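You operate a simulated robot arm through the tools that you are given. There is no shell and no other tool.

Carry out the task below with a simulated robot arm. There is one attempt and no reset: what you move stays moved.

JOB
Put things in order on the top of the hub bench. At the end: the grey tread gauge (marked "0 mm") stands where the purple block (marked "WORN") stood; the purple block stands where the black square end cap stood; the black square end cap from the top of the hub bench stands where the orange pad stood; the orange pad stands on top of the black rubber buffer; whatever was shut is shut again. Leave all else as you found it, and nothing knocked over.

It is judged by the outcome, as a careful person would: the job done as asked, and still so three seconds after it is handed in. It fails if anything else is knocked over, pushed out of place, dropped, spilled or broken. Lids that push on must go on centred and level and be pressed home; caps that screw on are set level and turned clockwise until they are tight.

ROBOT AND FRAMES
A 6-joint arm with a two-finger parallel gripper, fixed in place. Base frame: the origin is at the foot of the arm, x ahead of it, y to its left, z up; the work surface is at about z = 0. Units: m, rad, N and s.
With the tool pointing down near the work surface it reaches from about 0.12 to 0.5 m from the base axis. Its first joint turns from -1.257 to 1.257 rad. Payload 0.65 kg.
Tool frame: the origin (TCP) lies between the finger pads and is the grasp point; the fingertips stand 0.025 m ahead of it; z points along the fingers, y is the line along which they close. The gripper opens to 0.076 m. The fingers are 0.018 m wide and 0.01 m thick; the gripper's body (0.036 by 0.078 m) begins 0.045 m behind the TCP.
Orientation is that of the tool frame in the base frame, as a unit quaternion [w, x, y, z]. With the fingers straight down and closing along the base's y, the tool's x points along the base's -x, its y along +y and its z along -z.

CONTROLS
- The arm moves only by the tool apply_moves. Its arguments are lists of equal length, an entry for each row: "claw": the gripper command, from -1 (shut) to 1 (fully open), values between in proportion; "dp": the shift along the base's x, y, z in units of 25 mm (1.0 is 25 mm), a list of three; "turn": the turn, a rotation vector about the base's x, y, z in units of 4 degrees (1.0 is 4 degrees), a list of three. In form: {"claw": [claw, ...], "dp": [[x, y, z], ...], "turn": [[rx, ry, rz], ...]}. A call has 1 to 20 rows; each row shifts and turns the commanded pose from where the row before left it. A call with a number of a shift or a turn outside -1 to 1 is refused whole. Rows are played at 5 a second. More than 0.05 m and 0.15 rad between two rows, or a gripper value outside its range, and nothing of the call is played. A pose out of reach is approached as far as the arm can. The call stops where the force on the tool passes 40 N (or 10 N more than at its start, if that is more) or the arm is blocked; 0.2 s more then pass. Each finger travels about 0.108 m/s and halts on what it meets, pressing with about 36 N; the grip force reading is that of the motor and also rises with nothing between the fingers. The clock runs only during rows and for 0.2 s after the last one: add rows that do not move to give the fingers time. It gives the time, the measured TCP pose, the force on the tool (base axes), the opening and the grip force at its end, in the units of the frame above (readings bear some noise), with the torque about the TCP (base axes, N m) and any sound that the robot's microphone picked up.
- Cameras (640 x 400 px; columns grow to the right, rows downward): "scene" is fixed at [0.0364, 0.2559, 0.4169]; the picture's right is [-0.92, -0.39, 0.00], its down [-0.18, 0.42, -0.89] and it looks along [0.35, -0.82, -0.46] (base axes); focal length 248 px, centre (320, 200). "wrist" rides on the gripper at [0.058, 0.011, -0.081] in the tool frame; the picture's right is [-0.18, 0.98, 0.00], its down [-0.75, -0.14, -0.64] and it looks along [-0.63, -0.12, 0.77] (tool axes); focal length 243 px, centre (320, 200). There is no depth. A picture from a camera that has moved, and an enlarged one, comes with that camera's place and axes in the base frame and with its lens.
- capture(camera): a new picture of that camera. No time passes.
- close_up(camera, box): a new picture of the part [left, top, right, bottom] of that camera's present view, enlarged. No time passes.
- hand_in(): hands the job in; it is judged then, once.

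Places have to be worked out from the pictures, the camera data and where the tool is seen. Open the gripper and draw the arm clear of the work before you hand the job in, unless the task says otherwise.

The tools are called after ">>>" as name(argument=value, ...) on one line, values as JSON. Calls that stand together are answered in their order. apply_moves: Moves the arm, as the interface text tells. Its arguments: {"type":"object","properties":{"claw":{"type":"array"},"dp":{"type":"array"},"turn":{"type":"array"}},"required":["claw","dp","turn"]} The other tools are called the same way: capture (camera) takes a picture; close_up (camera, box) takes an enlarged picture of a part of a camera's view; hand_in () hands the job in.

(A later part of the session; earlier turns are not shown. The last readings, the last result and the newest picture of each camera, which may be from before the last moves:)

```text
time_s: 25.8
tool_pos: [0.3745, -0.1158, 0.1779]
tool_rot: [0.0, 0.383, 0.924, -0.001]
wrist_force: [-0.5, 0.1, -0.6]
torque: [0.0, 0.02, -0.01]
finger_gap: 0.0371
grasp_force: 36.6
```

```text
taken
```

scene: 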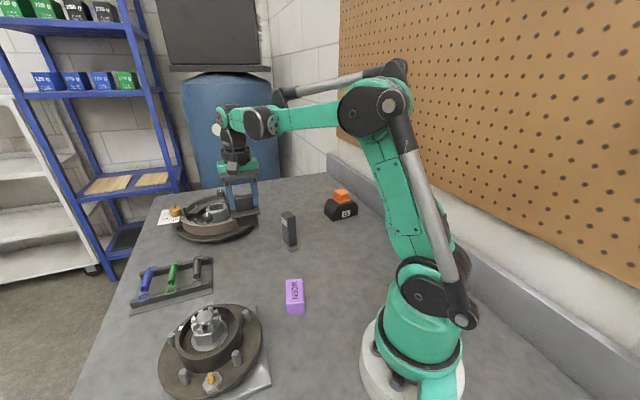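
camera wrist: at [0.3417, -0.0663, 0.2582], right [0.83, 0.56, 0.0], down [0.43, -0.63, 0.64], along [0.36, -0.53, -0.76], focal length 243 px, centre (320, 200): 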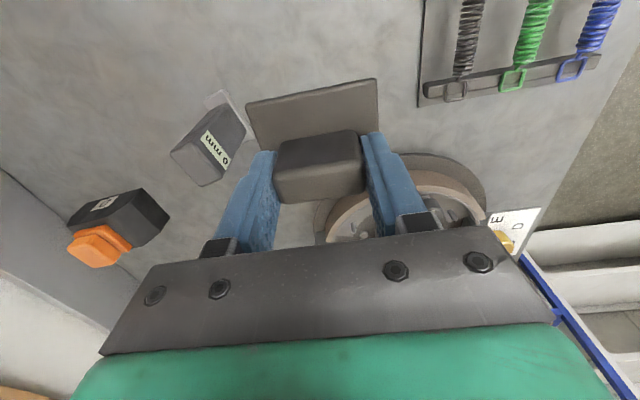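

The end cap hangs level above the orange spot, about 1 mm off. I correct that and go down to about 7 mm above the bench.

>>> apply_moves(claw=[-1, -1, -1, -1, -1, -1, -1], dp=[[0.04, -0.02, -0.5], [0, 0, -0.9], [0, 0, -0.9], [0, 0, -0.9], [0, 0, -0.7], [0, 0, -0.39], [0, 0, 0]], turn=[[0, 0, 0], [0, 0, 0], [0, 0, 0], [0, 0, 0], [0, 0, 0], [0, 0, 0], [0, 0, 0]])

>>> close_up(camera="scene", box=[200, 190, 320, 290])

>>> capture(camera="wrist")

```text
time_s: 27.4
tool_pos: [0.3778, -0.1176, 0.0686]
tool_rot: [0.0, 0.383, 0.924, -0.002]
wrist_force: [-0.6, 0.1, 0.1]
torque: [0.02, 0.01, 0.01]
finger_gap: 0.0374
grasp_force: 35.7
```

```text
4.00 times, centred on (260, 240) of scene
camera zoom: at [0.0364, 0.2559, 0.4169], right [-0.92, -0.39, 0.0], down [-0.18, 0.42, -0.89], along [0.35, -0.82, -0.46], focal length 992 px, centre (560, 40)
```

zoom: 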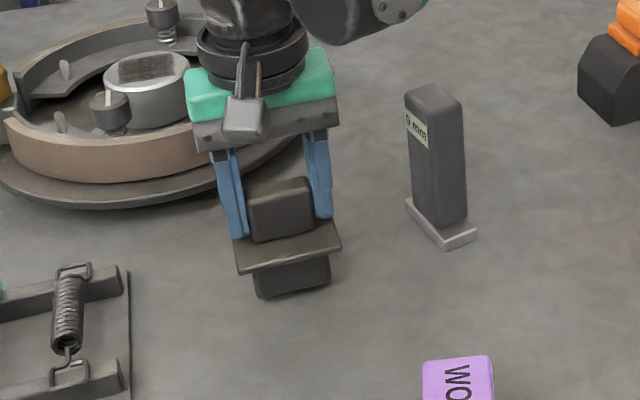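

```text
taken
camera wrist: at [0.3442, -0.0683, 0.1505], right [0.83, 0.56, 0.0], down [0.43, -0.63, 0.64], along [0.36, -0.53, -0.76], focal length 243 px, centre (320, 200)
```

wrist: 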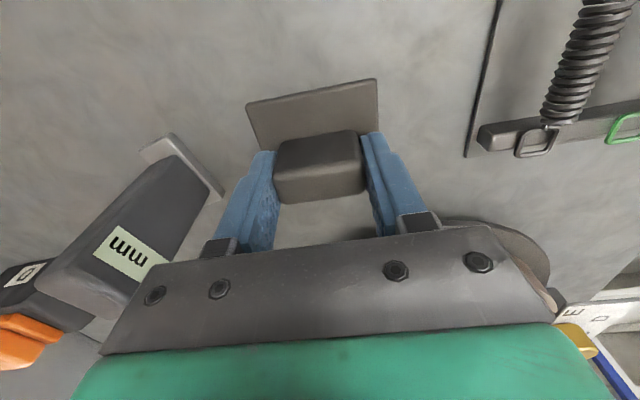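

It is 1–2 mm off the target and about 7 mm up. I correct the offset and lower in small steps until I feel contact.

>>> apply_moves(claw=[-1, -1, -1, -1], dp=[[-0.05, 0.05, -0.1], [0, 0, -0.08], [0, 0, -0.05], [0, 0, 0]], turn=[[0, 0, 0], [0, 0, 0], [0, 0, 0], [0, 0, 0]])

>>> capture(camera="wrist")

```text
time_s: 28.4
tool_pos: [0.3752, -0.117, 0.0633]
tool_rot: [0.001, 0.383, 0.924, -0.001]
wrist_force: [0.0, 0.6, -0.9]
torque: [-0.05, 0.02, 0.01]
finger_gap: 0.0375
grasp_force: 36.4
```

```text
taken
camera wrist: at [0.3421, -0.0668, 0.1447], right [0.83, 0.56, 0.0], down [0.43, -0.63, 0.64], along [0.36, -0.53, -0.76], focal length 243 px, centre (320, 200)
```

wrist: 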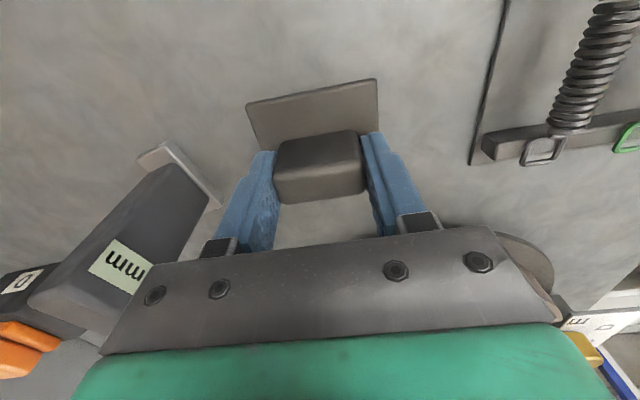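

Position is about (0.3755, -0.116, 0.0637), within 1 mm of target and about 1 mm above contact. I do the last fine steps.

>>> apply_moves(claw=[-1, -1, -1], dp=[[0.02, 0, -0.02], [0, 0, -0.02], [0, 0, 0]], turn=[[0, 0, 0], [0, 0, 0], [0, 0, 0]])

```text
time_s: 29.2
tool_pos: [0.3751, -0.1166, 0.0635]
tool_rot: [0.0, 0.382, 0.924, -0.001]
wrist_force: [0.2, 0.7, -1.2]
torque: [-0.01, -0.02, 0.0]
finger_gap: 0.0375
grasp_force: 35.7
```

No contact yet. I take one more small step down.

>>> apply_moves(claw=[-1, -1, -1], dp=[[0, 0, -0.015], [0, 0, -0.015], [0, 0, 0]], turn=[[0, 0, 0], [0, 0, 0], [0, 0, 0]])

>>> close_up(camera="scene", box=[230, 220, 300, 270])

```text
time_s: 30.0
tool_pos: [0.376, -0.1164, 0.0627]
tool_rot: [0.0, 0.383, 0.924, -0.002]
wrist_force: [-0.3, -0.6, -0.2]
torque: [-0.01, -0.01, 0.01]
finger_gap: 0.0373
grasp_force: 35.5
```

```text
8.00 times, centred on (265, 245) of scene
camera zoom: at [0.0364, 0.2559, 0.4169], right [-0.92, -0.39, 0.0], down [-0.18, 0.42, -0.89], along [0.35, -0.82, -0.46], focal length 1984 px, centre (760, -160)
```

zoom: 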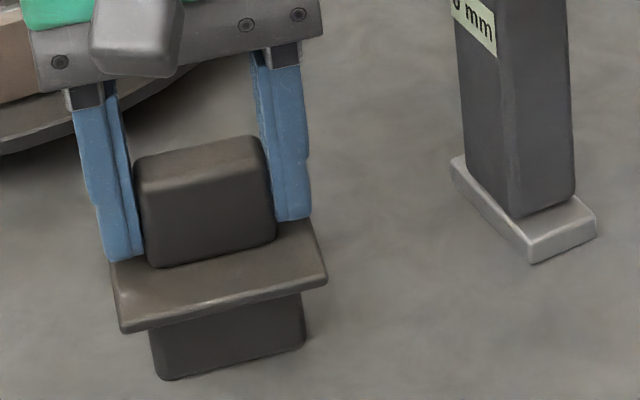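

Still no clear contact force. I take another 0.5 mm step or two.

>>> apply_moves(claw=[-1, -1], dp=[[0, 0, -0.02], [0, 0, 0]], turn=[[0, 0, 0], [0, 0, 0]])

```text
time_s: 30.6
tool_pos: [0.3752, -0.1162, 0.0621]
tool_rot: [0.001, 0.383, 0.924, 0.0]
wrist_force: [3.7, -1.8, 9.3]
torque: [-0.07, -0.19, 0.0]
finger_gap: 0.0376
grasp_force: 35.8
```

Contact shows at 9 N. I open the fingers, then check before rising.

>>> apply_moves(claw=[0.2, 0.6, 1, 1], dp=[[0, 0, 0], [0, 0, 0], [0, 0, 0], [0, 0, 0]], turn=[[0, 0, 0], [0, 0, 0], [0, 0, 0], [0, 0, 0]])

>>> capture(camera="wrist")

>>> close_up(camera="scene", box=[230, 220, 300, 270])

```text
time_s: 31.6
tool_pos: [0.3753, -0.1159, 0.061]
tool_rot: [0.001, 0.383, 0.924, -0.001]
wrist_force: [1.1, 0.5, 0.1]
torque: [-0.02, 0.02, 0.01]
finger_gap: 0.076
grasp_force: 0.1
```

```text
taken
camera wrist: at [0.3423, -0.0666, 0.1434], right [0.83, 0.56, 0.0], down [0.43, -0.63, 0.64], along [0.36, -0.53, -0.76], focal length 243 px, centre (320, 200)
```

wrist: 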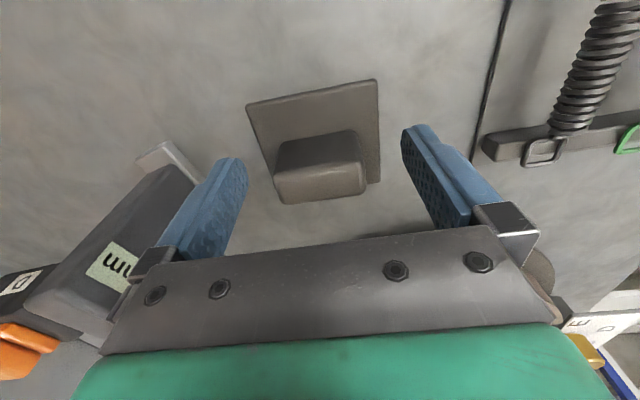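

```text
8.00 times, centred on (265, 245) of scene
camera zoom: at [0.0364, 0.2559, 0.4169], right [-0.92, -0.39, 0.0], down [-0.18, 0.42, -0.89], along [0.35, -0.82, -0.46], focal length 1984 px, centre (760, -160)
```

zoom: 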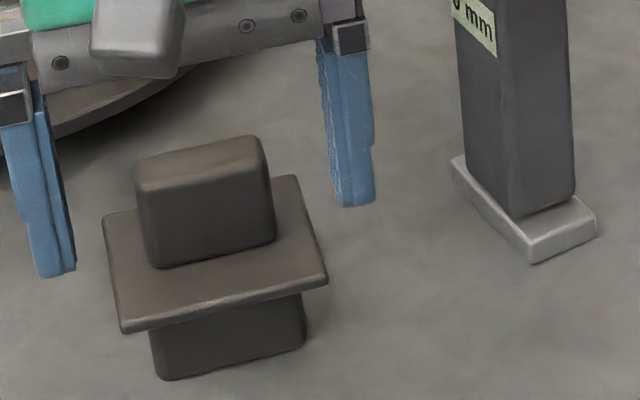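

The end cap stands upright where the pad was. I rise and go over to the WORN block near (0.22, -0.046), turning a further -12° to match its long axis, and stop at z ≈ 0.16.

>>> apply_moves(claw=[1, 1, 1, 1, 1, 1, 1, 1, 1, 1, 1, 1, 1, 1], dp=[[0, 0, 0.6], [0, 0, 1], [0, 0, 1], [0, 0, 1], [0, 0, 1], [-0.5, 0.2, 0], [-0.9, 0.4, 0], [-0.9, 0.4, 0], [-0.9, 0.4, 0], [-0.9, 0.4, 0], [-0.9, 0.4, -0.2], [-0.9, 0.4, -0.3], [-0.32, 0.2, -0.1], [0, 0, 0]], turn=[[0, 0, 0], [0, 0, 0], [0, 0, 0], [0, 0, 0], [0, 0, 0], [0, 0, -0.5], [0, 0, -0.5], [0, 0, -0.5], [0, 0, -0.5], [0, 0, -0.5], [0, 0, -0.5], [0, 0, 0], [0, 0, 0], [0, 0, 0]])

>>> capture(camera="wrist")

>>> capture(camera="scene")

```text
time_s: 34.6
tool_pos: [0.2199, -0.044, 0.1614]
tool_rot: [0.0, 0.478, 0.879, -0.001]
wrist_force: [0.1, -1.1, -0.3]
torque: [0.0, -0.03, 0.01]
finger_gap: 0.0761
grasp_force: 0.1
```

```text
taken
camera wrist: at [0.1983, 0.0101, 0.2432], right [0.92, 0.38, 0.0], down [0.29, -0.71, 0.64], along [0.24, -0.6, -0.76], focal length 243 px, centre (320, 200)
```

wrist: 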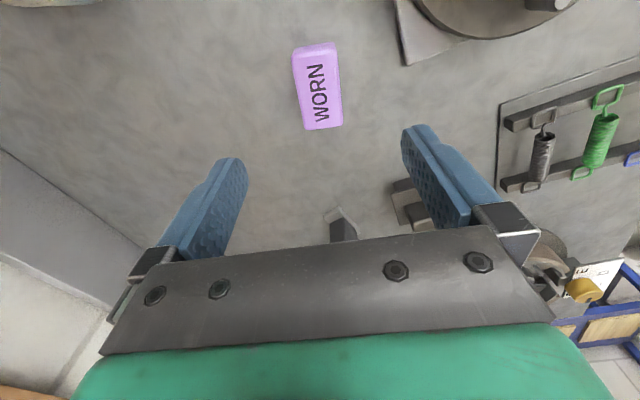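

```text
taken
```

scene: 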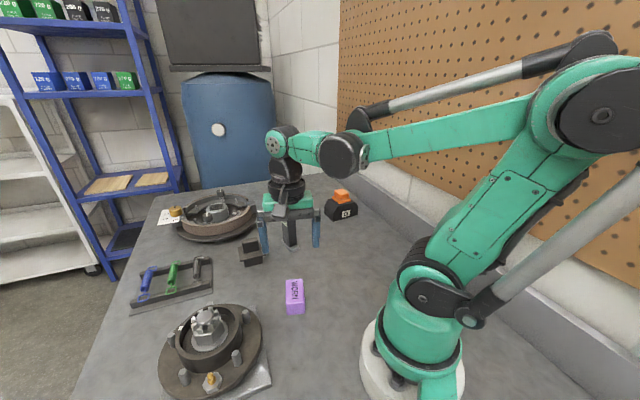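

The purple block is in view and nearly square with the gripper. I zoom in to measure it.

>>> close_up(camera="wrist", box=[260, 30, 380, 140])

>>> close_up(camera="scene", box=[260, 260, 340, 330])

```text
3.64 times, centred on (320, 85) of wrist
camera zoom: at [0.1983, 0.0101, 0.2432], right [0.92, 0.38, 0.0], down [0.29, -0.71, 0.64], along [0.24, -0.6, -0.76], focal length 882 px, centre (320, 618)
```

zoom: 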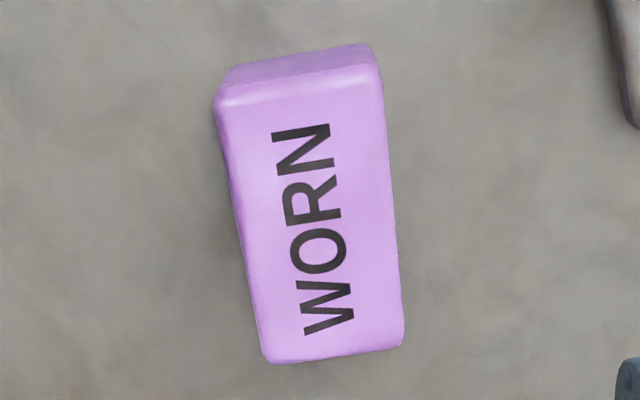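

```text
5.71 times, centred on (300, 295) of scene
camera zoom: at [0.0364, 0.2559, 0.4169], right [-0.92, -0.39, 0.0], down [-0.18, 0.42, -0.89], along [0.35, -0.82, -0.46], focal length 1417 px, centre (434, -343)
```

zoom: 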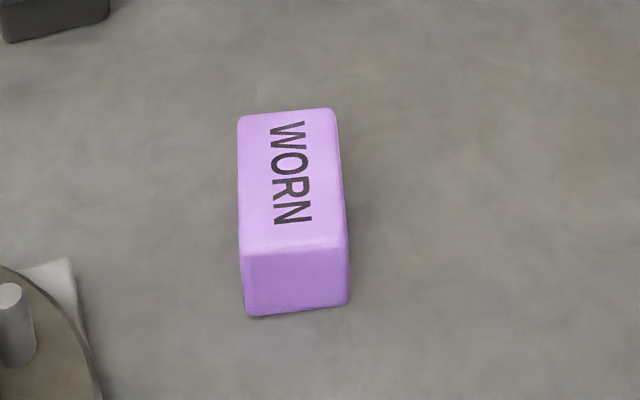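

The block is about 0.035 × 0.060 × 0.030 m, centred at (0.222, -0.048), with about 2.4° of yaw left over. I correct the yaw and position and go down to z ≈ 0.06 to check.

>>> apply_moves(claw=[1, 1, 1, 1, 1, 1], dp=[[0.056, -0.128, -0.5], [0, 0, -0.9], [0, 0, -0.9], [0, 0, -0.9], [0, 0, -0.8], [0, 0, 0]], turn=[[0, 0, -0.6], [0, 0, 0], [0, 0, 0], [0, 0, 0], [0, 0, 0], [0, 0, 0]])

>>> capture(camera="wrist")

```text
time_s: 36.0
tool_pos: [0.2212, -0.0478, 0.0624]
tool_rot: [-0.001, 0.495, 0.869, -0.001]
wrist_force: [-0.2, -0.6, 0.2]
torque: [0.0, -0.02, 0.04]
finger_gap: 0.0761
grasp_force: 0.1
```

```text
taken
camera wrist: at [0.2013, 0.0084, 0.1435], right [0.94, 0.34, 0.0], down [0.26, -0.72, 0.64], along [0.22, -0.61, -0.76], focal length 243 px, centre (320, 200)
```

wrist: 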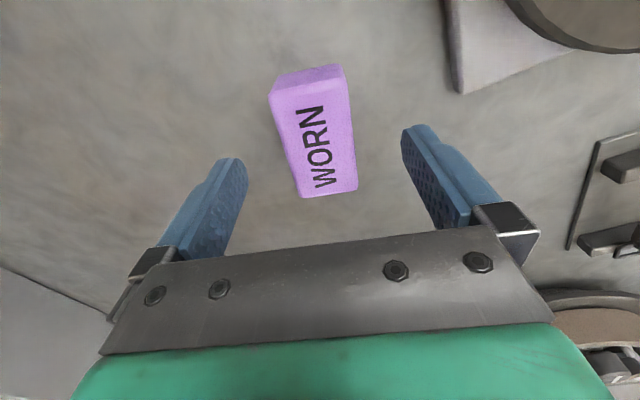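

The block is centred to within 1 mm. I go down to TCP z ≈ 0.031 and grip it.

>>> apply_moves(claw=[1, 1, 1, -1, -1, -1, -1], dp=[[0, 0, -0.7], [0, 0, -0.56], [0, 0, 0], [0, 0, 0], [0, 0, 0], [0, 0, 0], [0, 0, 0]], turn=[[0, 0, 0], [0, 0, 0], [0, 0, 0], [0, 0, 0], [0, 0, 0], [0, 0, 0], [0, 0, 0]])

>>> capture(camera="wrist")

```text
time_s: 37.6
tool_pos: [0.2215, -0.0492, 0.0295]
tool_rot: [0.0, 0.496, 0.869, -0.001]
wrist_force: [-0.2, 0.6, 0.2]
torque: [-0.02, 0.02, 0.0]
finger_gap: 0.0353
grasp_force: 36.4
```

```text
taken
camera wrist: at [0.202, 0.0077, 0.1114], right [0.94, 0.34, 0.0], down [0.26, -0.72, 0.64], along [0.22, -0.61, -0.76], focal length 243 px, centre (320, 200)
```

wrist: 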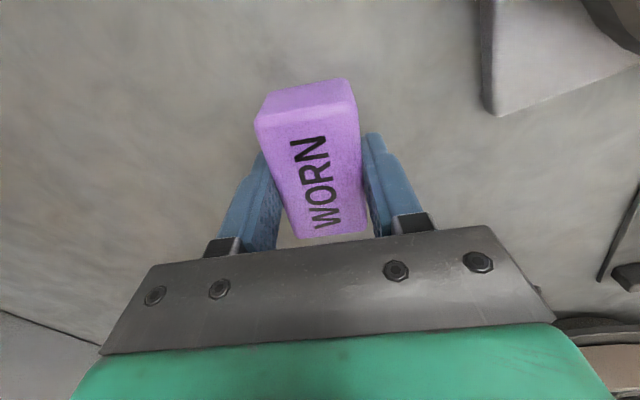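

The block is held with a 0.0353 m opening. The WORN spot is TCP (0.222, -0.0478), with z 0.0304 for bench level. I lift it to z ≈ 0.19 and carry it toward the end cap's old spot, turning back to yaw -45°.

>>> apply_moves(claw=[-1, -1, -1, -1, -1, -1, -1, -1, -1, -1, -1, -1, -1, -1, -1, -1, -1], dp=[[0, 0, 0.5], [0, 0, 0.98], [0, 0, 0.98], [0, 0, 0.98], [0, 0, 0.98], [0, 0, 0.98], [0, 0, 0.98], [0.4, -0.6, 0], [0.61, -0.96, 0], [0.61, -0.96, 0], [0.61, -0.96, 0], [0.61, -0.96, 0], [0.61, -0.96, 0], [0.61, -0.96, 0], [0.61, -0.96, 0], [0.61, -0.96, 0], [0, 0, 0]], turn=[[0, 0, 0], [0, 0, 0], [0, 0, 0], [0, 0, 0], [0, 0, 0], [0, 0, 0], [0, 0, 0], [0, 0, 0.4], [0, 0, 0.4], [0, 0, 0.4], [0, 0, 0.4], [0, 0, 0.4], [0, 0, 0.4], [0, 0, 0.4], [0, 0, 0.4], [0, 0, 0.4], [0, 0, 0]])

>>> capture(camera="wrist")

>>> capture(camera="scene")

```text
time_s: 41.2
tool_pos: [0.3519, -0.2553, 0.191]
tool_rot: [0.0, 0.382, 0.924, -0.001]
wrist_force: [0.3, 0.0, -0.3]
torque: [0.0, 0.02, -0.02]
finger_gap: 0.0353
grasp_force: 36.3
```

```text
taken
camera wrist: at [0.319, -0.2062, 0.2726], right [0.82, 0.57, 0.0], down [0.43, -0.63, 0.64], along [0.36, -0.53, -0.76], focal length 243 px, centre (320, 200)
```

wrist: 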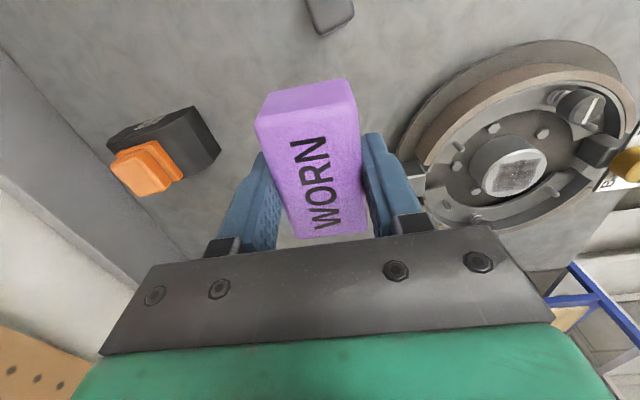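

```text
taken
```

scene: 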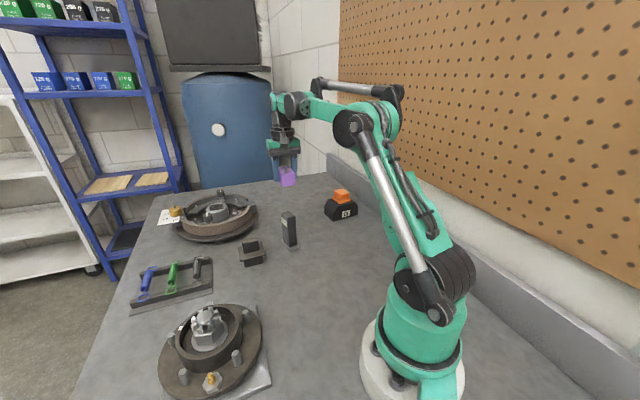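

The block is about 0.04 m short of the spot. I extend while descending, to about 1.9 cm above the bench.

>>> apply_moves(claw=[-1, -1, -1, -1, -1, -1, -1, -1], dp=[[0.3, -0.3, -0.8], [0.3, -0.3, -0.8], [0.3, -0.3, -0.8], [0.34, -0.48, -0.8], [0.34, -0.48, -0.8], [0, 0, -0.9], [0, 0, -0.8], [0, 0, 0]], turn=[[0, 0, 0], [0, 0, 0], [0, 0, 0], [0, 0, 0], [0, 0, 0], [0, 0, 0], [0, 0, 0], [0, 0, 0]])

>>> capture(camera="wrist")

>>> close_up(camera="scene", box=[240, 160, 340, 250])

```text
time_s: 43.0
tool_pos: [0.3918, -0.3023, 0.0473]
tool_rot: [0.0, 0.383, 0.924, 0.0]
wrist_force: [0.1, 1.6, 0.2]
torque: [-0.01, -0.02, -0.01]
finger_gap: 0.0351
grasp_force: 35.8
```

```text
taken
camera wrist: at [0.3586, -0.2524, 0.1288], right [0.83, 0.56, 0.0], down [0.43, -0.63, 0.64], along [0.36, -0.53, -0.76], focal length 243 px, centre (320, 200)
```

wrist: 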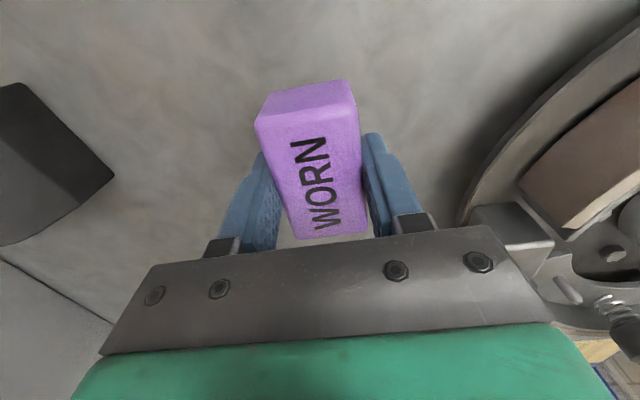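

```text
4.44 times, centred on (290, 205) of scene
camera zoom: at [0.0364, 0.2559, 0.4169], right [-0.92, -0.39, 0.0], down [-0.18, 0.42, -0.89], along [0.35, -0.82, -0.46], focal length 1102 px, centre (453, 178)
```

zoom: 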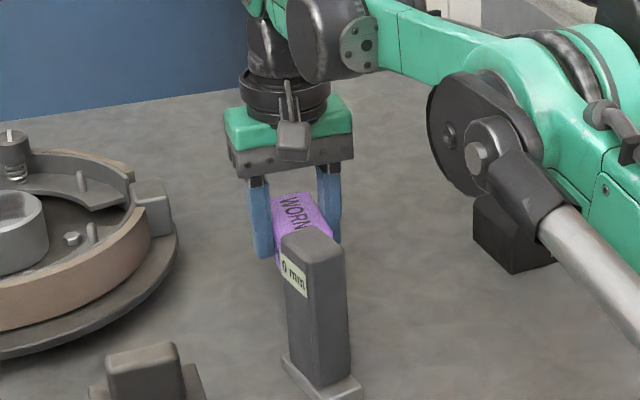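

The tool is at (0.3918, -0.301, 0.048), over the spot. I lower to about 2 mm above contact, then feel for it.

>>> apply_moves(claw=[-1, -1, -1, -1], dp=[[0, 0, -0.35], [0, 0, -0.25], [0, 0, -0.05], [0, 0, 0]], turn=[[0, 0, 0], [0, 0, 0], [0, 0, 0], [0, 0, 0]])

>>> capture(camera="wrist")

```text
time_s: 44.0
tool_pos: [0.3923, -0.3032, 0.0301]
tool_rot: [0.001, 0.382, 0.924, -0.001]
wrist_force: [-0.2, 0.6, -1.5]
torque: [-0.02, -0.05, 0.0]
finger_gap: 0.0352
grasp_force: 35.9
```

```text
taken
camera wrist: at [0.3595, -0.2531, 0.1123], right [0.83, 0.56, 0.0], down [0.43, -0.63, 0.64], along [0.36, -0.53, -0.76], focal length 243 px, centre (320, 200)
```

wrist: 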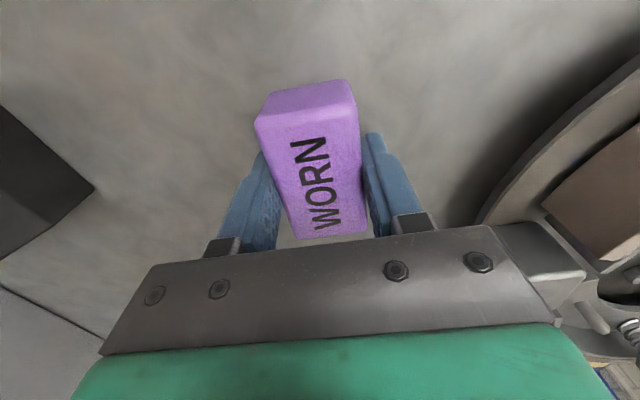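

About 1 mm remains. I step down in 0.5 mm steps until there is contact.

>>> apply_moves(claw=[-1, -1, -1], dp=[[-0.02, 0, -0.02], [0, 0, -0.015], [0, 0, 0]], turn=[[0, 0, 0], [0, 0, 0], [0, 0, 0]])

```text
time_s: 44.8
tool_pos: [0.392, -0.3029, 0.0303]
tool_rot: [0.0, 0.384, 0.924, -0.002]
wrist_force: [-0.8, 0.0, -0.8]
torque: [-0.03, -0.01, 0.01]
finger_gap: 0.0351
grasp_force: 35.6
```

No contact yet. I take one more half-millimetre step.

>>> apply_moves(claw=[-1, -1], dp=[[0, 0, -0.02], [0, 0, 0]], turn=[[0, 0, 0], [0, 0, 0]])

>>> close_up(camera="scene", box=[265, 185, 325, 235])

```text
time_s: 45.4
tool_pos: [0.3918, -0.3039, 0.0294]
tool_rot: [0.0, 0.382, 0.924, -0.001]
wrist_force: [-0.5, 0.7, 0.6]
torque: [-0.03, -0.04, -0.02]
finger_gap: 0.0352
grasp_force: 35.5
```

```text
8.00 times, centred on (295, 210) of scene
camera zoom: at [0.0364, 0.2559, 0.4169], right [-0.92, -0.39, 0.0], down [-0.18, 0.42, -0.89], along [0.35, -0.82, -0.46], focal length 1984 px, centre (520, 120)
```

zoom: 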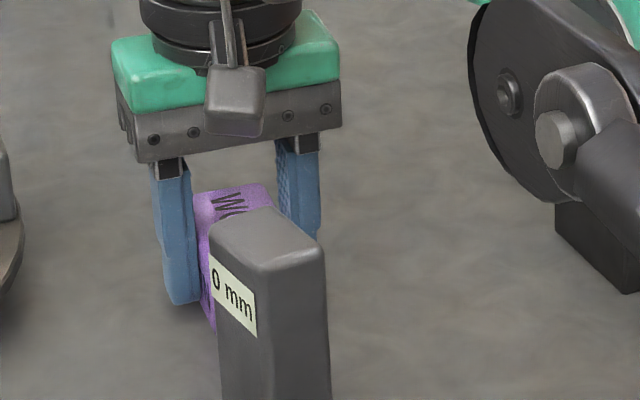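

Contact is only just starting, if at all. I take another small step.

>>> apply_moves(claw=[-1, -1], dp=[[0, 0, -0.02], [0, 0, 0]], turn=[[0, 0, 0], [0, 0, 0]])

```text
time_s: 46.0
tool_pos: [0.392, -0.3028, 0.0308]
tool_rot: [0.001, 0.383, 0.924, -0.001]
wrist_force: [-0.4, 1.9, 30.2]
torque: [-0.02, -0.12, 0.0]
finger_gap: 0.0353
grasp_force: 36.9
```

Firm contact at 30 N: the block is on the bench. I ease off by a hair and release.

>>> apply_moves(claw=[-1, 0.2, 0.6, 1, 1], dp=[[0, 0, 0.018], [0, 0, 0], [0, 0, 0], [0, 0, 0], [0, 0, 0]], turn=[[0, 0, 0], [0, 0, 0], [0, 0, 0], [0, 0, 0], [0, 0, 0]])

>>> capture(camera="wrist")

```text
time_s: 47.2
tool_pos: [0.3919, -0.3033, 0.0303]
tool_rot: [0.001, 0.382, 0.924, -0.001]
wrist_force: [0.3, 0.2, -0.2]
torque: [-0.01, -0.02, 0.03]
finger_gap: 0.0758
grasp_force: 0.0
```

```text
taken
camera wrist: at [0.3591, -0.2537, 0.1107], right [0.83, 0.56, 0.0], down [0.43, -0.63, 0.64], along [0.36, -0.53, -0.76], focal length 243 px, centre (320, 200)
```

wrist: 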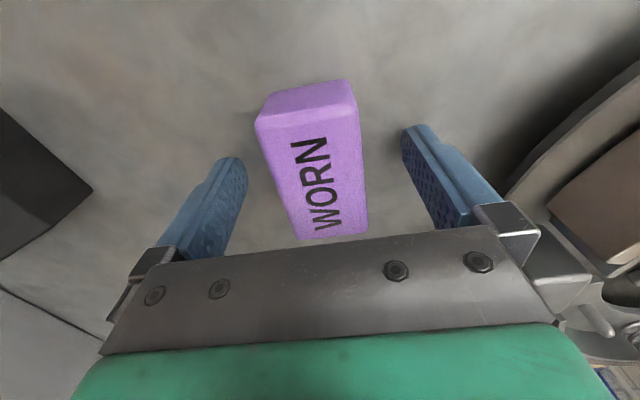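

The block stands on the end cap's old spot. I lift clear and move back past the gauge at a safe height to view it.

>>> apply_moves(claw=[1, 1, 1, 1, 1, 1, 1, 1, 1, 1, 1, 1, 1, 1], dp=[[0, 0, 0.6], [0, 0, 0.9], [0, 0, 0.9], [0, 0, 0.8], [-0.4, 0.5, 0.7], [-0.4, 0.5, 0.7], [-0.4, 0.5, 0.7], [-0.4, 0.5, 0.7], [-0.4, 0.5, 0.7], [-0.6, 0.8, 0], [-0.6, 0.8, 0], [-0.6, 0.8, 0], [-0.6, 0.8, 0], [0, 0, 0]], turn=[[0, 0, 0], [0, 0, 0], [0, 0, 0], [0, 0, 0], [0, 0, 0], [0, 0, 0], [0, 0, 0], [0, 0, 0], [0, 0, 0], [0, 0, 0], [0, 0, 0], [0, 0, 0], [0, 0, 0], [0, 0, 0]])

>>> capture(camera="wrist")

>>> capture(camera="scene")

```text
time_s: 50.2
tool_pos: [0.2807, -0.1605, 0.1993]
tool_rot: [0.001, 0.383, 0.924, -0.001]
wrist_force: [0.5, 0.6, 0.7]
torque: [-0.01, 0.01, -0.05]
finger_gap: 0.0761
grasp_force: 0.0
```

```text
taken
camera wrist: at [0.2485, -0.1107, 0.28], right [0.83, 0.56, 0.0], down [0.43, -0.63, 0.64], along [0.36, -0.53, -0.76], focal length 243 px, centre (320, 200)
```

wrist: 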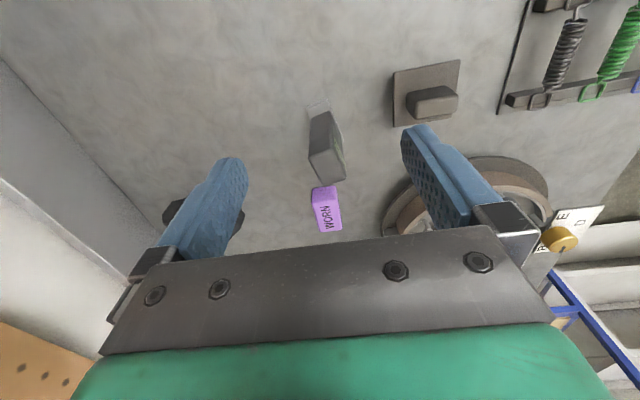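

```text
taken
```

scene: 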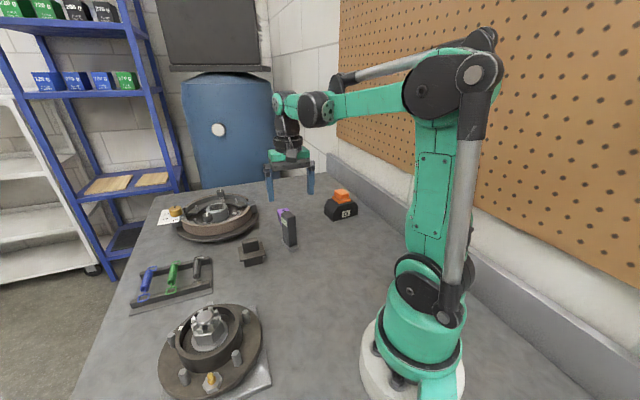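

Everything is standing. I zoom in on the gauge from both cameras to get its section, foot, height and yaw.

>>> close_up(camera="wrist", box=[280, 90, 370, 190])

>>> close_up(camera="scene", box=[265, 200, 315, 255])

```text
4.00 times, centred on (325, 140) of wrist
camera zoom: at [0.2485, -0.1107, 0.28], right [0.83, 0.56, 0.0], down [0.43, -0.63, 0.64], along [0.36, -0.53, -0.76], focal length 970 px, centre (300, 440)
```

zoom: 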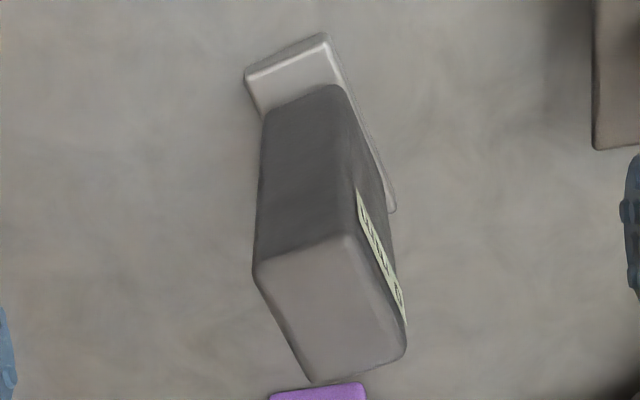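

```text
7.27 times, centred on (290, 228) of scene
camera zoom: at [0.0364, 0.2559, 0.4169], right [-0.92, -0.39, 0.0], down [-0.18, 0.42, -0.89], along [0.35, -0.82, -0.46], focal length 1803 px, centre (538, 0)
```

zoom: 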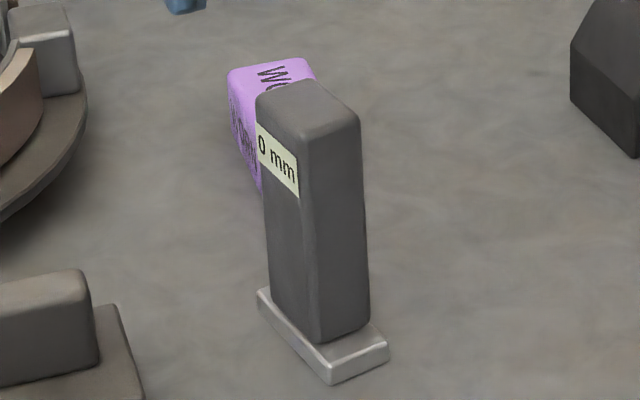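

The gauge body is about 0.022 × 0.033 m and roughly 0.097 m tall, on a foot of about 0.024 × 0.059 m. It is centred near (0.3215, -0.204) and its long side is turned about +14.5° from the gripper. I turn and move above it, staying at z ≈ 0.155.

>>> apply_moves(claw=[1, 1, 1, 1, 1, 1], dp=[[0.3, -0.35, -0.2], [0.4, -0.45, -0.4], [0.4, -0.45, -0.4], [0.3, -0.33, -0.4], [0.19, -0.2, -0.36], [0, 0, 0]], turn=[[0, 0, 0.9], [0, 0, 0.9], [0, 0, 0.9], [0, 0, 0.9], [0, 0, 0], [0, 0, 0]])

>>> capture(camera="wrist")

>>> close_up(camera="scene", box=[240, 150, 340, 260])

```text
time_s: 51.6
tool_pos: [0.3222, -0.2056, 0.1542]
tool_rot: [0.001, 0.263, 0.965, -0.001]
wrist_force: [0.4, 0.4, 0.4]
torque: [0.01, -0.04, 0.03]
finger_gap: 0.0762
grasp_force: 0.1
```

```text
taken
camera wrist: at [0.2771, -0.1658, 0.2349], right [0.66, 0.75, 0.0], down [0.58, -0.5, 0.64], along [0.48, -0.42, -0.76], focal length 243 px, centre (320, 200)
```

wrist: 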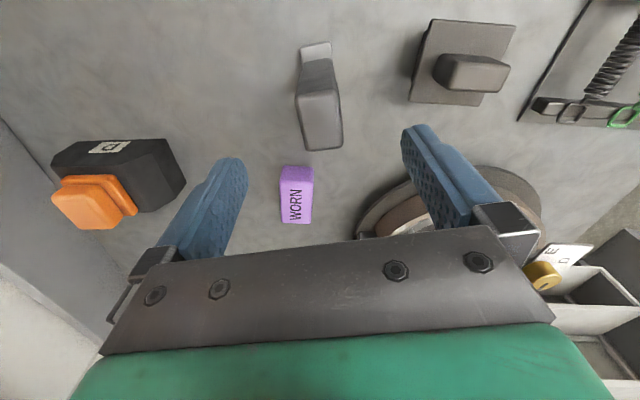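

```text
3.64 times, centred on (290, 205) of scene
camera zoom: at [0.0364, 0.2559, 0.4169], right [-0.92, -0.39, 0.0], down [-0.18, 0.42, -0.89], along [0.35, -0.82, -0.46], focal length 902 px, centre (429, 182)
```

zoom: 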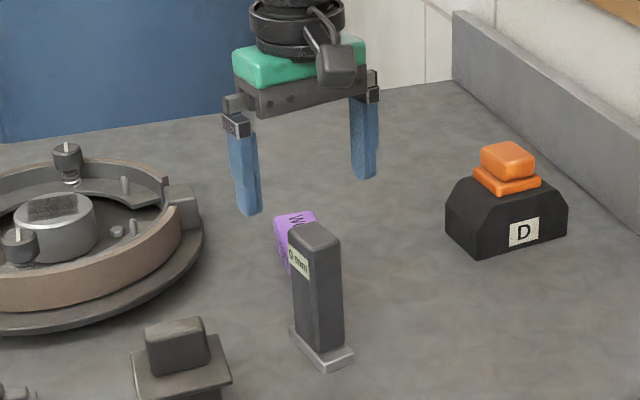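

I zoom in on the gauge to refine the alignment before going down.

>>> close_up(camera="wrist", box=[270, 30, 370, 160])

```text
3.08 times, centred on (320, 95) of wrist
camera zoom: at [0.2771, -0.1658, 0.2349], right [0.66, 0.75, 0.0], down [0.58, -0.5, 0.64], along [0.48, -0.42, -0.76], focal length 746 px, centre (320, 523)
```

zoom: 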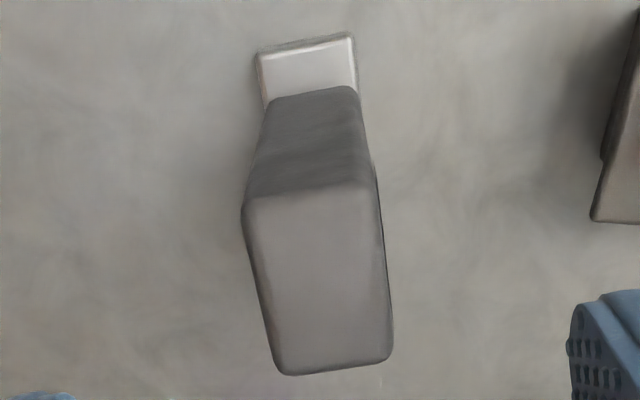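

The gauge is within 3 mm of centre with 1.8° of yaw left. I correct both and go down to TCP z ≈ 0.066, with the body between the fingers.

>>> apply_moves(claw=[1, 1, 1, 1, 1, 1], dp=[[-0.04, 0.088, -0.3], [0, 0, -0.8], [0, 0, -0.8], [0, 0, -0.9], [0, 0, -0.72], [0, 0, 0]], turn=[[0, 0, -0.45], [0, 0, 0], [0, 0, 0], [0, 0, 0], [0, 0, 0], [0, 0, 0]])

>>> capture(camera="wrist")

>>> close_up(camera="scene", box=[240, 170, 340, 260])

```text
time_s: 53.0
tool_pos: [0.3211, -0.2024, 0.0666]
tool_rot: [0.001, 0.279, 0.96, -0.001]
wrist_force: [-0.5, 0.1, -0.4]
torque: [-0.01, 0.0, 0.01]
finger_gap: 0.0759
grasp_force: 0.0
```

```text
taken
camera wrist: at [0.2771, -0.161, 0.1471], right [0.68, 0.73, 0.0], down [0.56, -0.52, 0.64], along [0.47, -0.44, -0.76], focal length 243 px, centre (320, 200)
```

wrist: 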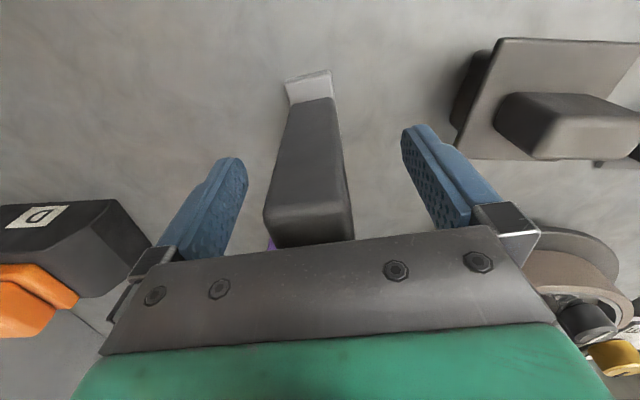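

```text
4.44 times, centred on (290, 215) of scene
camera zoom: at [0.0364, 0.2559, 0.4169], right [-0.92, -0.39, 0.0], down [-0.18, 0.42, -0.89], along [0.35, -0.82, -0.46], focal length 1102 px, centre (453, 133)
```

zoom: 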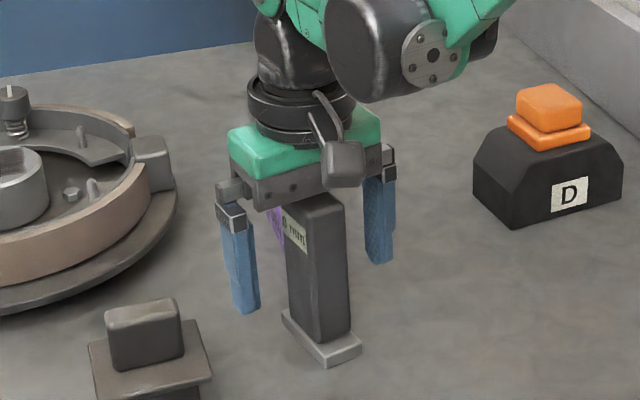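

The gauge sits between the fingers about 1 mm off centre. I nudge sideways by about 1.3 mm and close gently in stages.

>>> apply_moves(claw=[0.5, 0, -0.2, -0.26, -0.32, -0.36, -0.4, -0.44, -0.5, -0.7, -1, -1, -1], dp=[[-0.028, -0.044, 0], [0, 0, 0], [0, 0, 0], [0, 0, 0], [0, 0, 0], [0, 0, 0], [0, 0, 0], [0, 0, 0], [0, 0, 0], [0, 0, 0], [0, 0, 0], [0, 0, 0], [0, 0, 0]], turn=[[0, 0, 0], [0, 0, 0], [0, 0, 0], [0, 0, 0], [0, 0, 0], [0, 0, 0], [0, 0, 0], [0, 0, 0], [0, 0, 0], [0, 0, 0], [0, 0, 0], [0, 0, 0], [0, 0, 0]])

>>> capture(camera="wrist")

>>> close_up(camera="scene", box=[240, 170, 340, 260])

```text
time_s: 55.8
tool_pos: [0.3195, -0.2029, 0.0663]
tool_rot: [0.0, 0.279, 0.96, -0.001]
wrist_force: [-1.0, -0.5, 2.3]
torque: [0.05, -0.01, 0.03]
finger_gap: 0.0247
grasp_force: 36.7
```

```text
taken
camera wrist: at [0.2771, -0.1622, 0.1473], right [0.68, 0.73, 0.0], down [0.56, -0.52, 0.64], along [0.47, -0.44, -0.76], focal length 243 px, centre (320, 200)
```

wrist: 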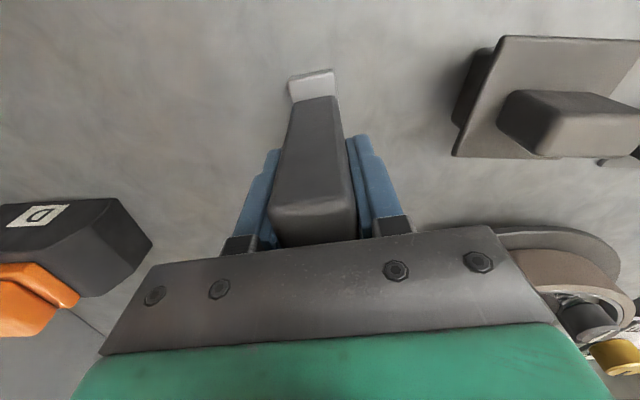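

```text
4.44 times, centred on (290, 215) of scene
camera zoom: at [0.0364, 0.2559, 0.4169], right [-0.92, -0.39, 0.0], down [-0.18, 0.42, -0.89], along [0.35, -0.82, -0.46], focal length 1102 px, centre (453, 133)
```

zoom: 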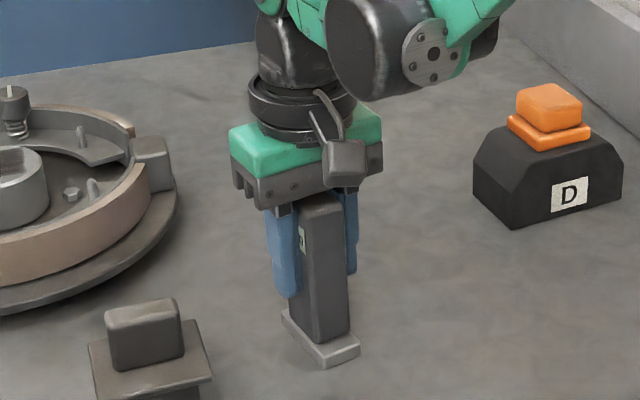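

The gauge is gripped with a 0.0247 m opening and stands level. TCP is at (0.320, -0.2026, 0.0663), with the gauge centre about 3 mm further out. I lift it and carry it above the WORN spot, aiming for TCP (0.2198, -0.0464).

>>> apply_moves(claw=[-1, -1, -1, -1, -1, -1, -1, -1, -1, -1, -1, -1, -1], dp=[[0, 0, 0.4], [0, 0, 0.9], [0, 0, 0.9], [0, 0, 0.9], [-0.3, 0.45, 0], [-0.57, 0.89, 0], [-0.57, 0.89, 0], [-0.57, 0.89, 0], [-0.57, 0.89, 0], [-0.57, 0.89, 0], [-0.57, 0.89, 0], [-0.3, 0.46, 0], [0, 0, 0]], turn=[[0, 0, 0], [0, 0, 0], [0, 0, 0], [0, 0, 0], [0, 0, 0], [0, 0, 0], [0, 0, 0], [0, 0, 0], [0, 0, 0], [0, 0, 0], [0, 0, 0], [0, 0, 0], [0, 0, 0]])

>>> capture(camera="wrist")

>>> capture(camera="scene")

```text
time_s: 58.6
tool_pos: [0.2196, -0.0458, 0.144]
tool_rot: [0.0, 0.279, 0.96, 0.0]
wrist_force: [0.7, 0.5, -2.7]
torque: [-0.02, 0.01, 0.01]
finger_gap: 0.0248
grasp_force: 35.5
```

```text
taken
camera wrist: at [0.1763, -0.0052, 0.2245], right [0.68, 0.73, 0.0], down [0.56, -0.52, 0.64], along [0.47, -0.44, -0.76], focal length 243 px, centre (320, 200)
```

wrist: 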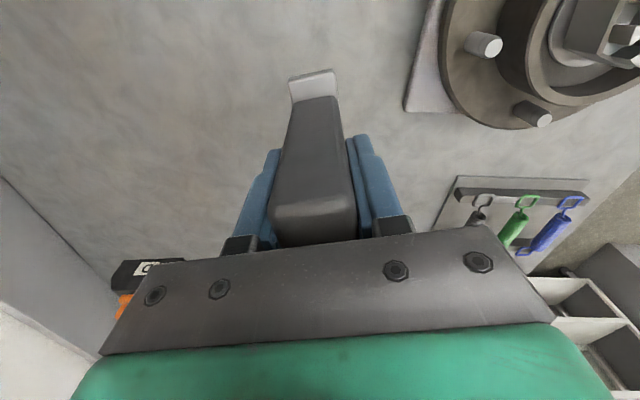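

```text
taken
```

scene: 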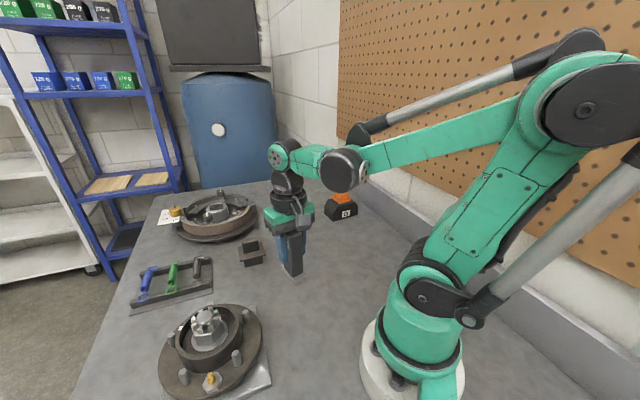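

The gauge is level and within 1 mm of the target position. I lower to about 5 mm above the bench.

>>> apply_moves(claw=[-1, -1, -1, -1, -1, -1], dp=[[0.016, -0.03, -0.5], [0, 0, -0.8], [0, 0, -0.8], [0, 0, -0.5], [0, 0, -0.25], [0, 0, 0]], turn=[[0, 0, 0], [0, 0, 0], [0, 0, 0], [0, 0, 0], [0, 0, 0], [0, 0, 0]])

>>> capture(camera="wrist")

>>> close_up(camera="scene", box=[240, 220, 350, 320])

```text
time_s: 60.0
tool_pos: [0.2198, -0.0484, 0.0712]
tool_rot: [0.001, 0.279, 0.96, -0.001]
wrist_force: [-0.1, -0.4, -0.9]
torque: [-0.01, 0.01, 0.01]
finger_gap: 0.0244
grasp_force: 36.0
```

```text
taken
camera wrist: at [0.1775, -0.0077, 0.1526], right [0.68, 0.73, 0.0], down [0.56, -0.52, 0.64], along [0.47, -0.44, -0.76], focal length 243 px, centre (320, 200)
```

wrist: 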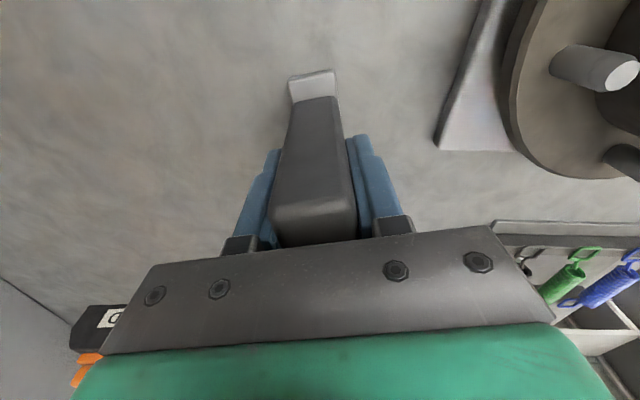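

```text
4.00 times, centred on (295, 270) of scene
camera zoom: at [0.0364, 0.2559, 0.4169], right [-0.92, -0.39, 0.0], down [-0.18, 0.42, -0.89], along [0.35, -0.82, -0.46], focal length 992 px, centre (420, -80)
```

zoom: 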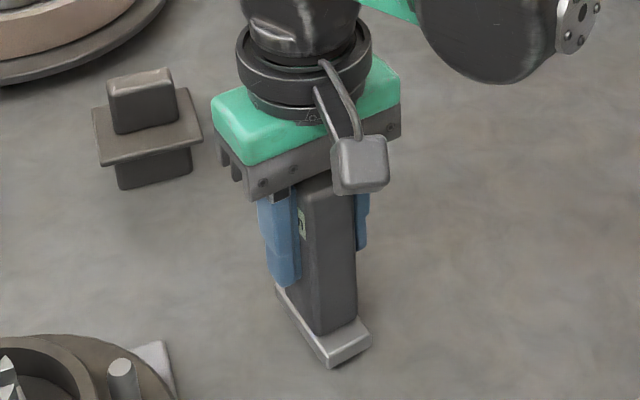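

I correct a 2 mm offset and come down to about 1 mm above contact.

>>> apply_moves(claw=[-1, -1, -1], dp=[[-0.03, 0.06, -0.09], [0, 0, -0.06], [0, 0, 0]], turn=[[0, 0, 0], [0, 0, 0], [0, 0, 0]])

>>> capture(camera="wrist")

```text
time_s: 60.8
tool_pos: [0.2188, -0.0481, 0.0677]
tool_rot: [0.001, 0.279, 0.96, -0.002]
wrist_force: [0.1, 0.5, -2.2]
torque: [0.02, 0.0, -0.03]
finger_gap: 0.0246
grasp_force: 35.4
```

```text
taken
camera wrist: at [0.1767, -0.0062, 0.149], right [0.68, 0.73, 0.0], down [0.56, -0.52, 0.64], along [0.47, -0.44, -0.76], focal length 243 px, centre (320, 200)
```

wrist: 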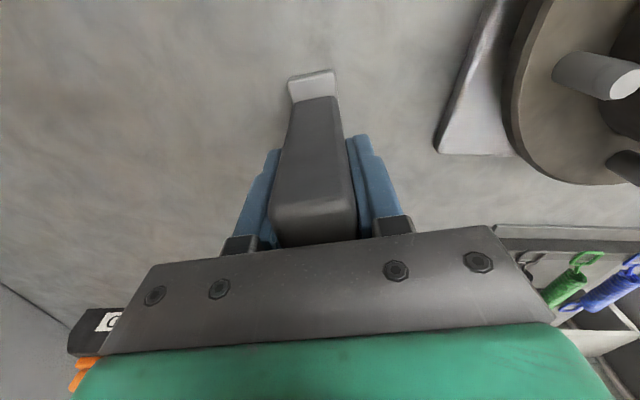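

Camera z puts the TCP at 0.068, about 1.7 mm above contact, and the position is (0.2198, -0.0466). I step down in 0.5 mm steps.

>>> apply_moves(claw=[-1, -1, -1, -1], dp=[[0, 0, -0.025], [0, 0, -0.02], [0, 0, -0.015], [0, 0, 0]], turn=[[0, 0, 0], [0, 0, 0], [0, 0, 0], [0, 0, 0]])

```text
time_s: 61.8
tool_pos: [0.2193, -0.0466, 0.0667]
tool_rot: [0.001, 0.279, 0.96, 0.0]
wrist_force: [-0.5, 0.1, -2.0]
torque: [0.0, 0.0, 0.01]
finger_gap: 0.0247
grasp_force: 35.9
```

The force still shows only the gauge's weight. I take another 0.5 mm step.

>>> apply_moves(claw=[-1, -1], dp=[[0, 0, -0.02], [0, 0, 0]], turn=[[0, 0, 0], [0, 0, 0]])

```text
time_s: 62.4
tool_pos: [0.2197, -0.0475, 0.0658]
tool_rot: [0.001, 0.279, 0.96, -0.001]
wrist_force: [-0.8, 2.2, 14.9]
torque: [0.07, -0.13, -0.02]
finger_gap: 0.0245
grasp_force: 36.2
```

Contact at 15 N: the foot is on the bench. I ease off slightly and open slowly.

>>> apply_moves(claw=[-1, -0.3, -0.1, 0.2, 0.6, 1, 1], dp=[[0, 0, 0.008], [0, 0, 0], [0, 0, 0], [0, 0, 0], [0, 0, 0], [0, 0, 0], [0, 0, 0]], turn=[[0, 0, 0], [0, 0, 0], [0, 0, 0], [0, 0, 0], [0, 0, 0], [0, 0, 0], [0, 0, 0]])

>>> capture(camera="wrist")

>>> close_up(camera="scene", box=[240, 220, 350, 320])

```text
time_s: 64.0
tool_pos: [0.219, -0.0466, 0.066]
tool_rot: [0.001, 0.279, 0.96, -0.001]
wrist_force: [-0.3, -0.2, -0.2]
torque: [0.0, -0.02, 0.0]
finger_gap: 0.0762
grasp_force: 0.0
```

```text
taken
camera wrist: at [0.1766, -0.0056, 0.1471], right [0.68, 0.73, 0.0], down [0.56, -0.52, 0.64], along [0.47, -0.44, -0.76], focal length 243 px, centre (320, 200)
```

wrist: 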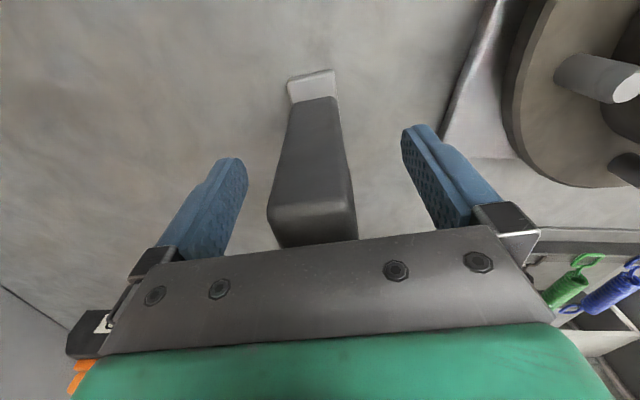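

```text
4.00 times, centred on (295, 270) of scene
camera zoom: at [0.0364, 0.2559, 0.4169], right [-0.92, -0.39, 0.0], down [-0.18, 0.42, -0.89], along [0.35, -0.82, -0.46], focal length 992 px, centre (420, -80)
```

zoom: 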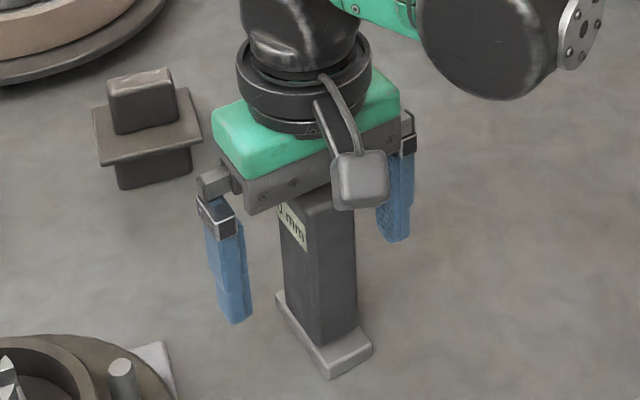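

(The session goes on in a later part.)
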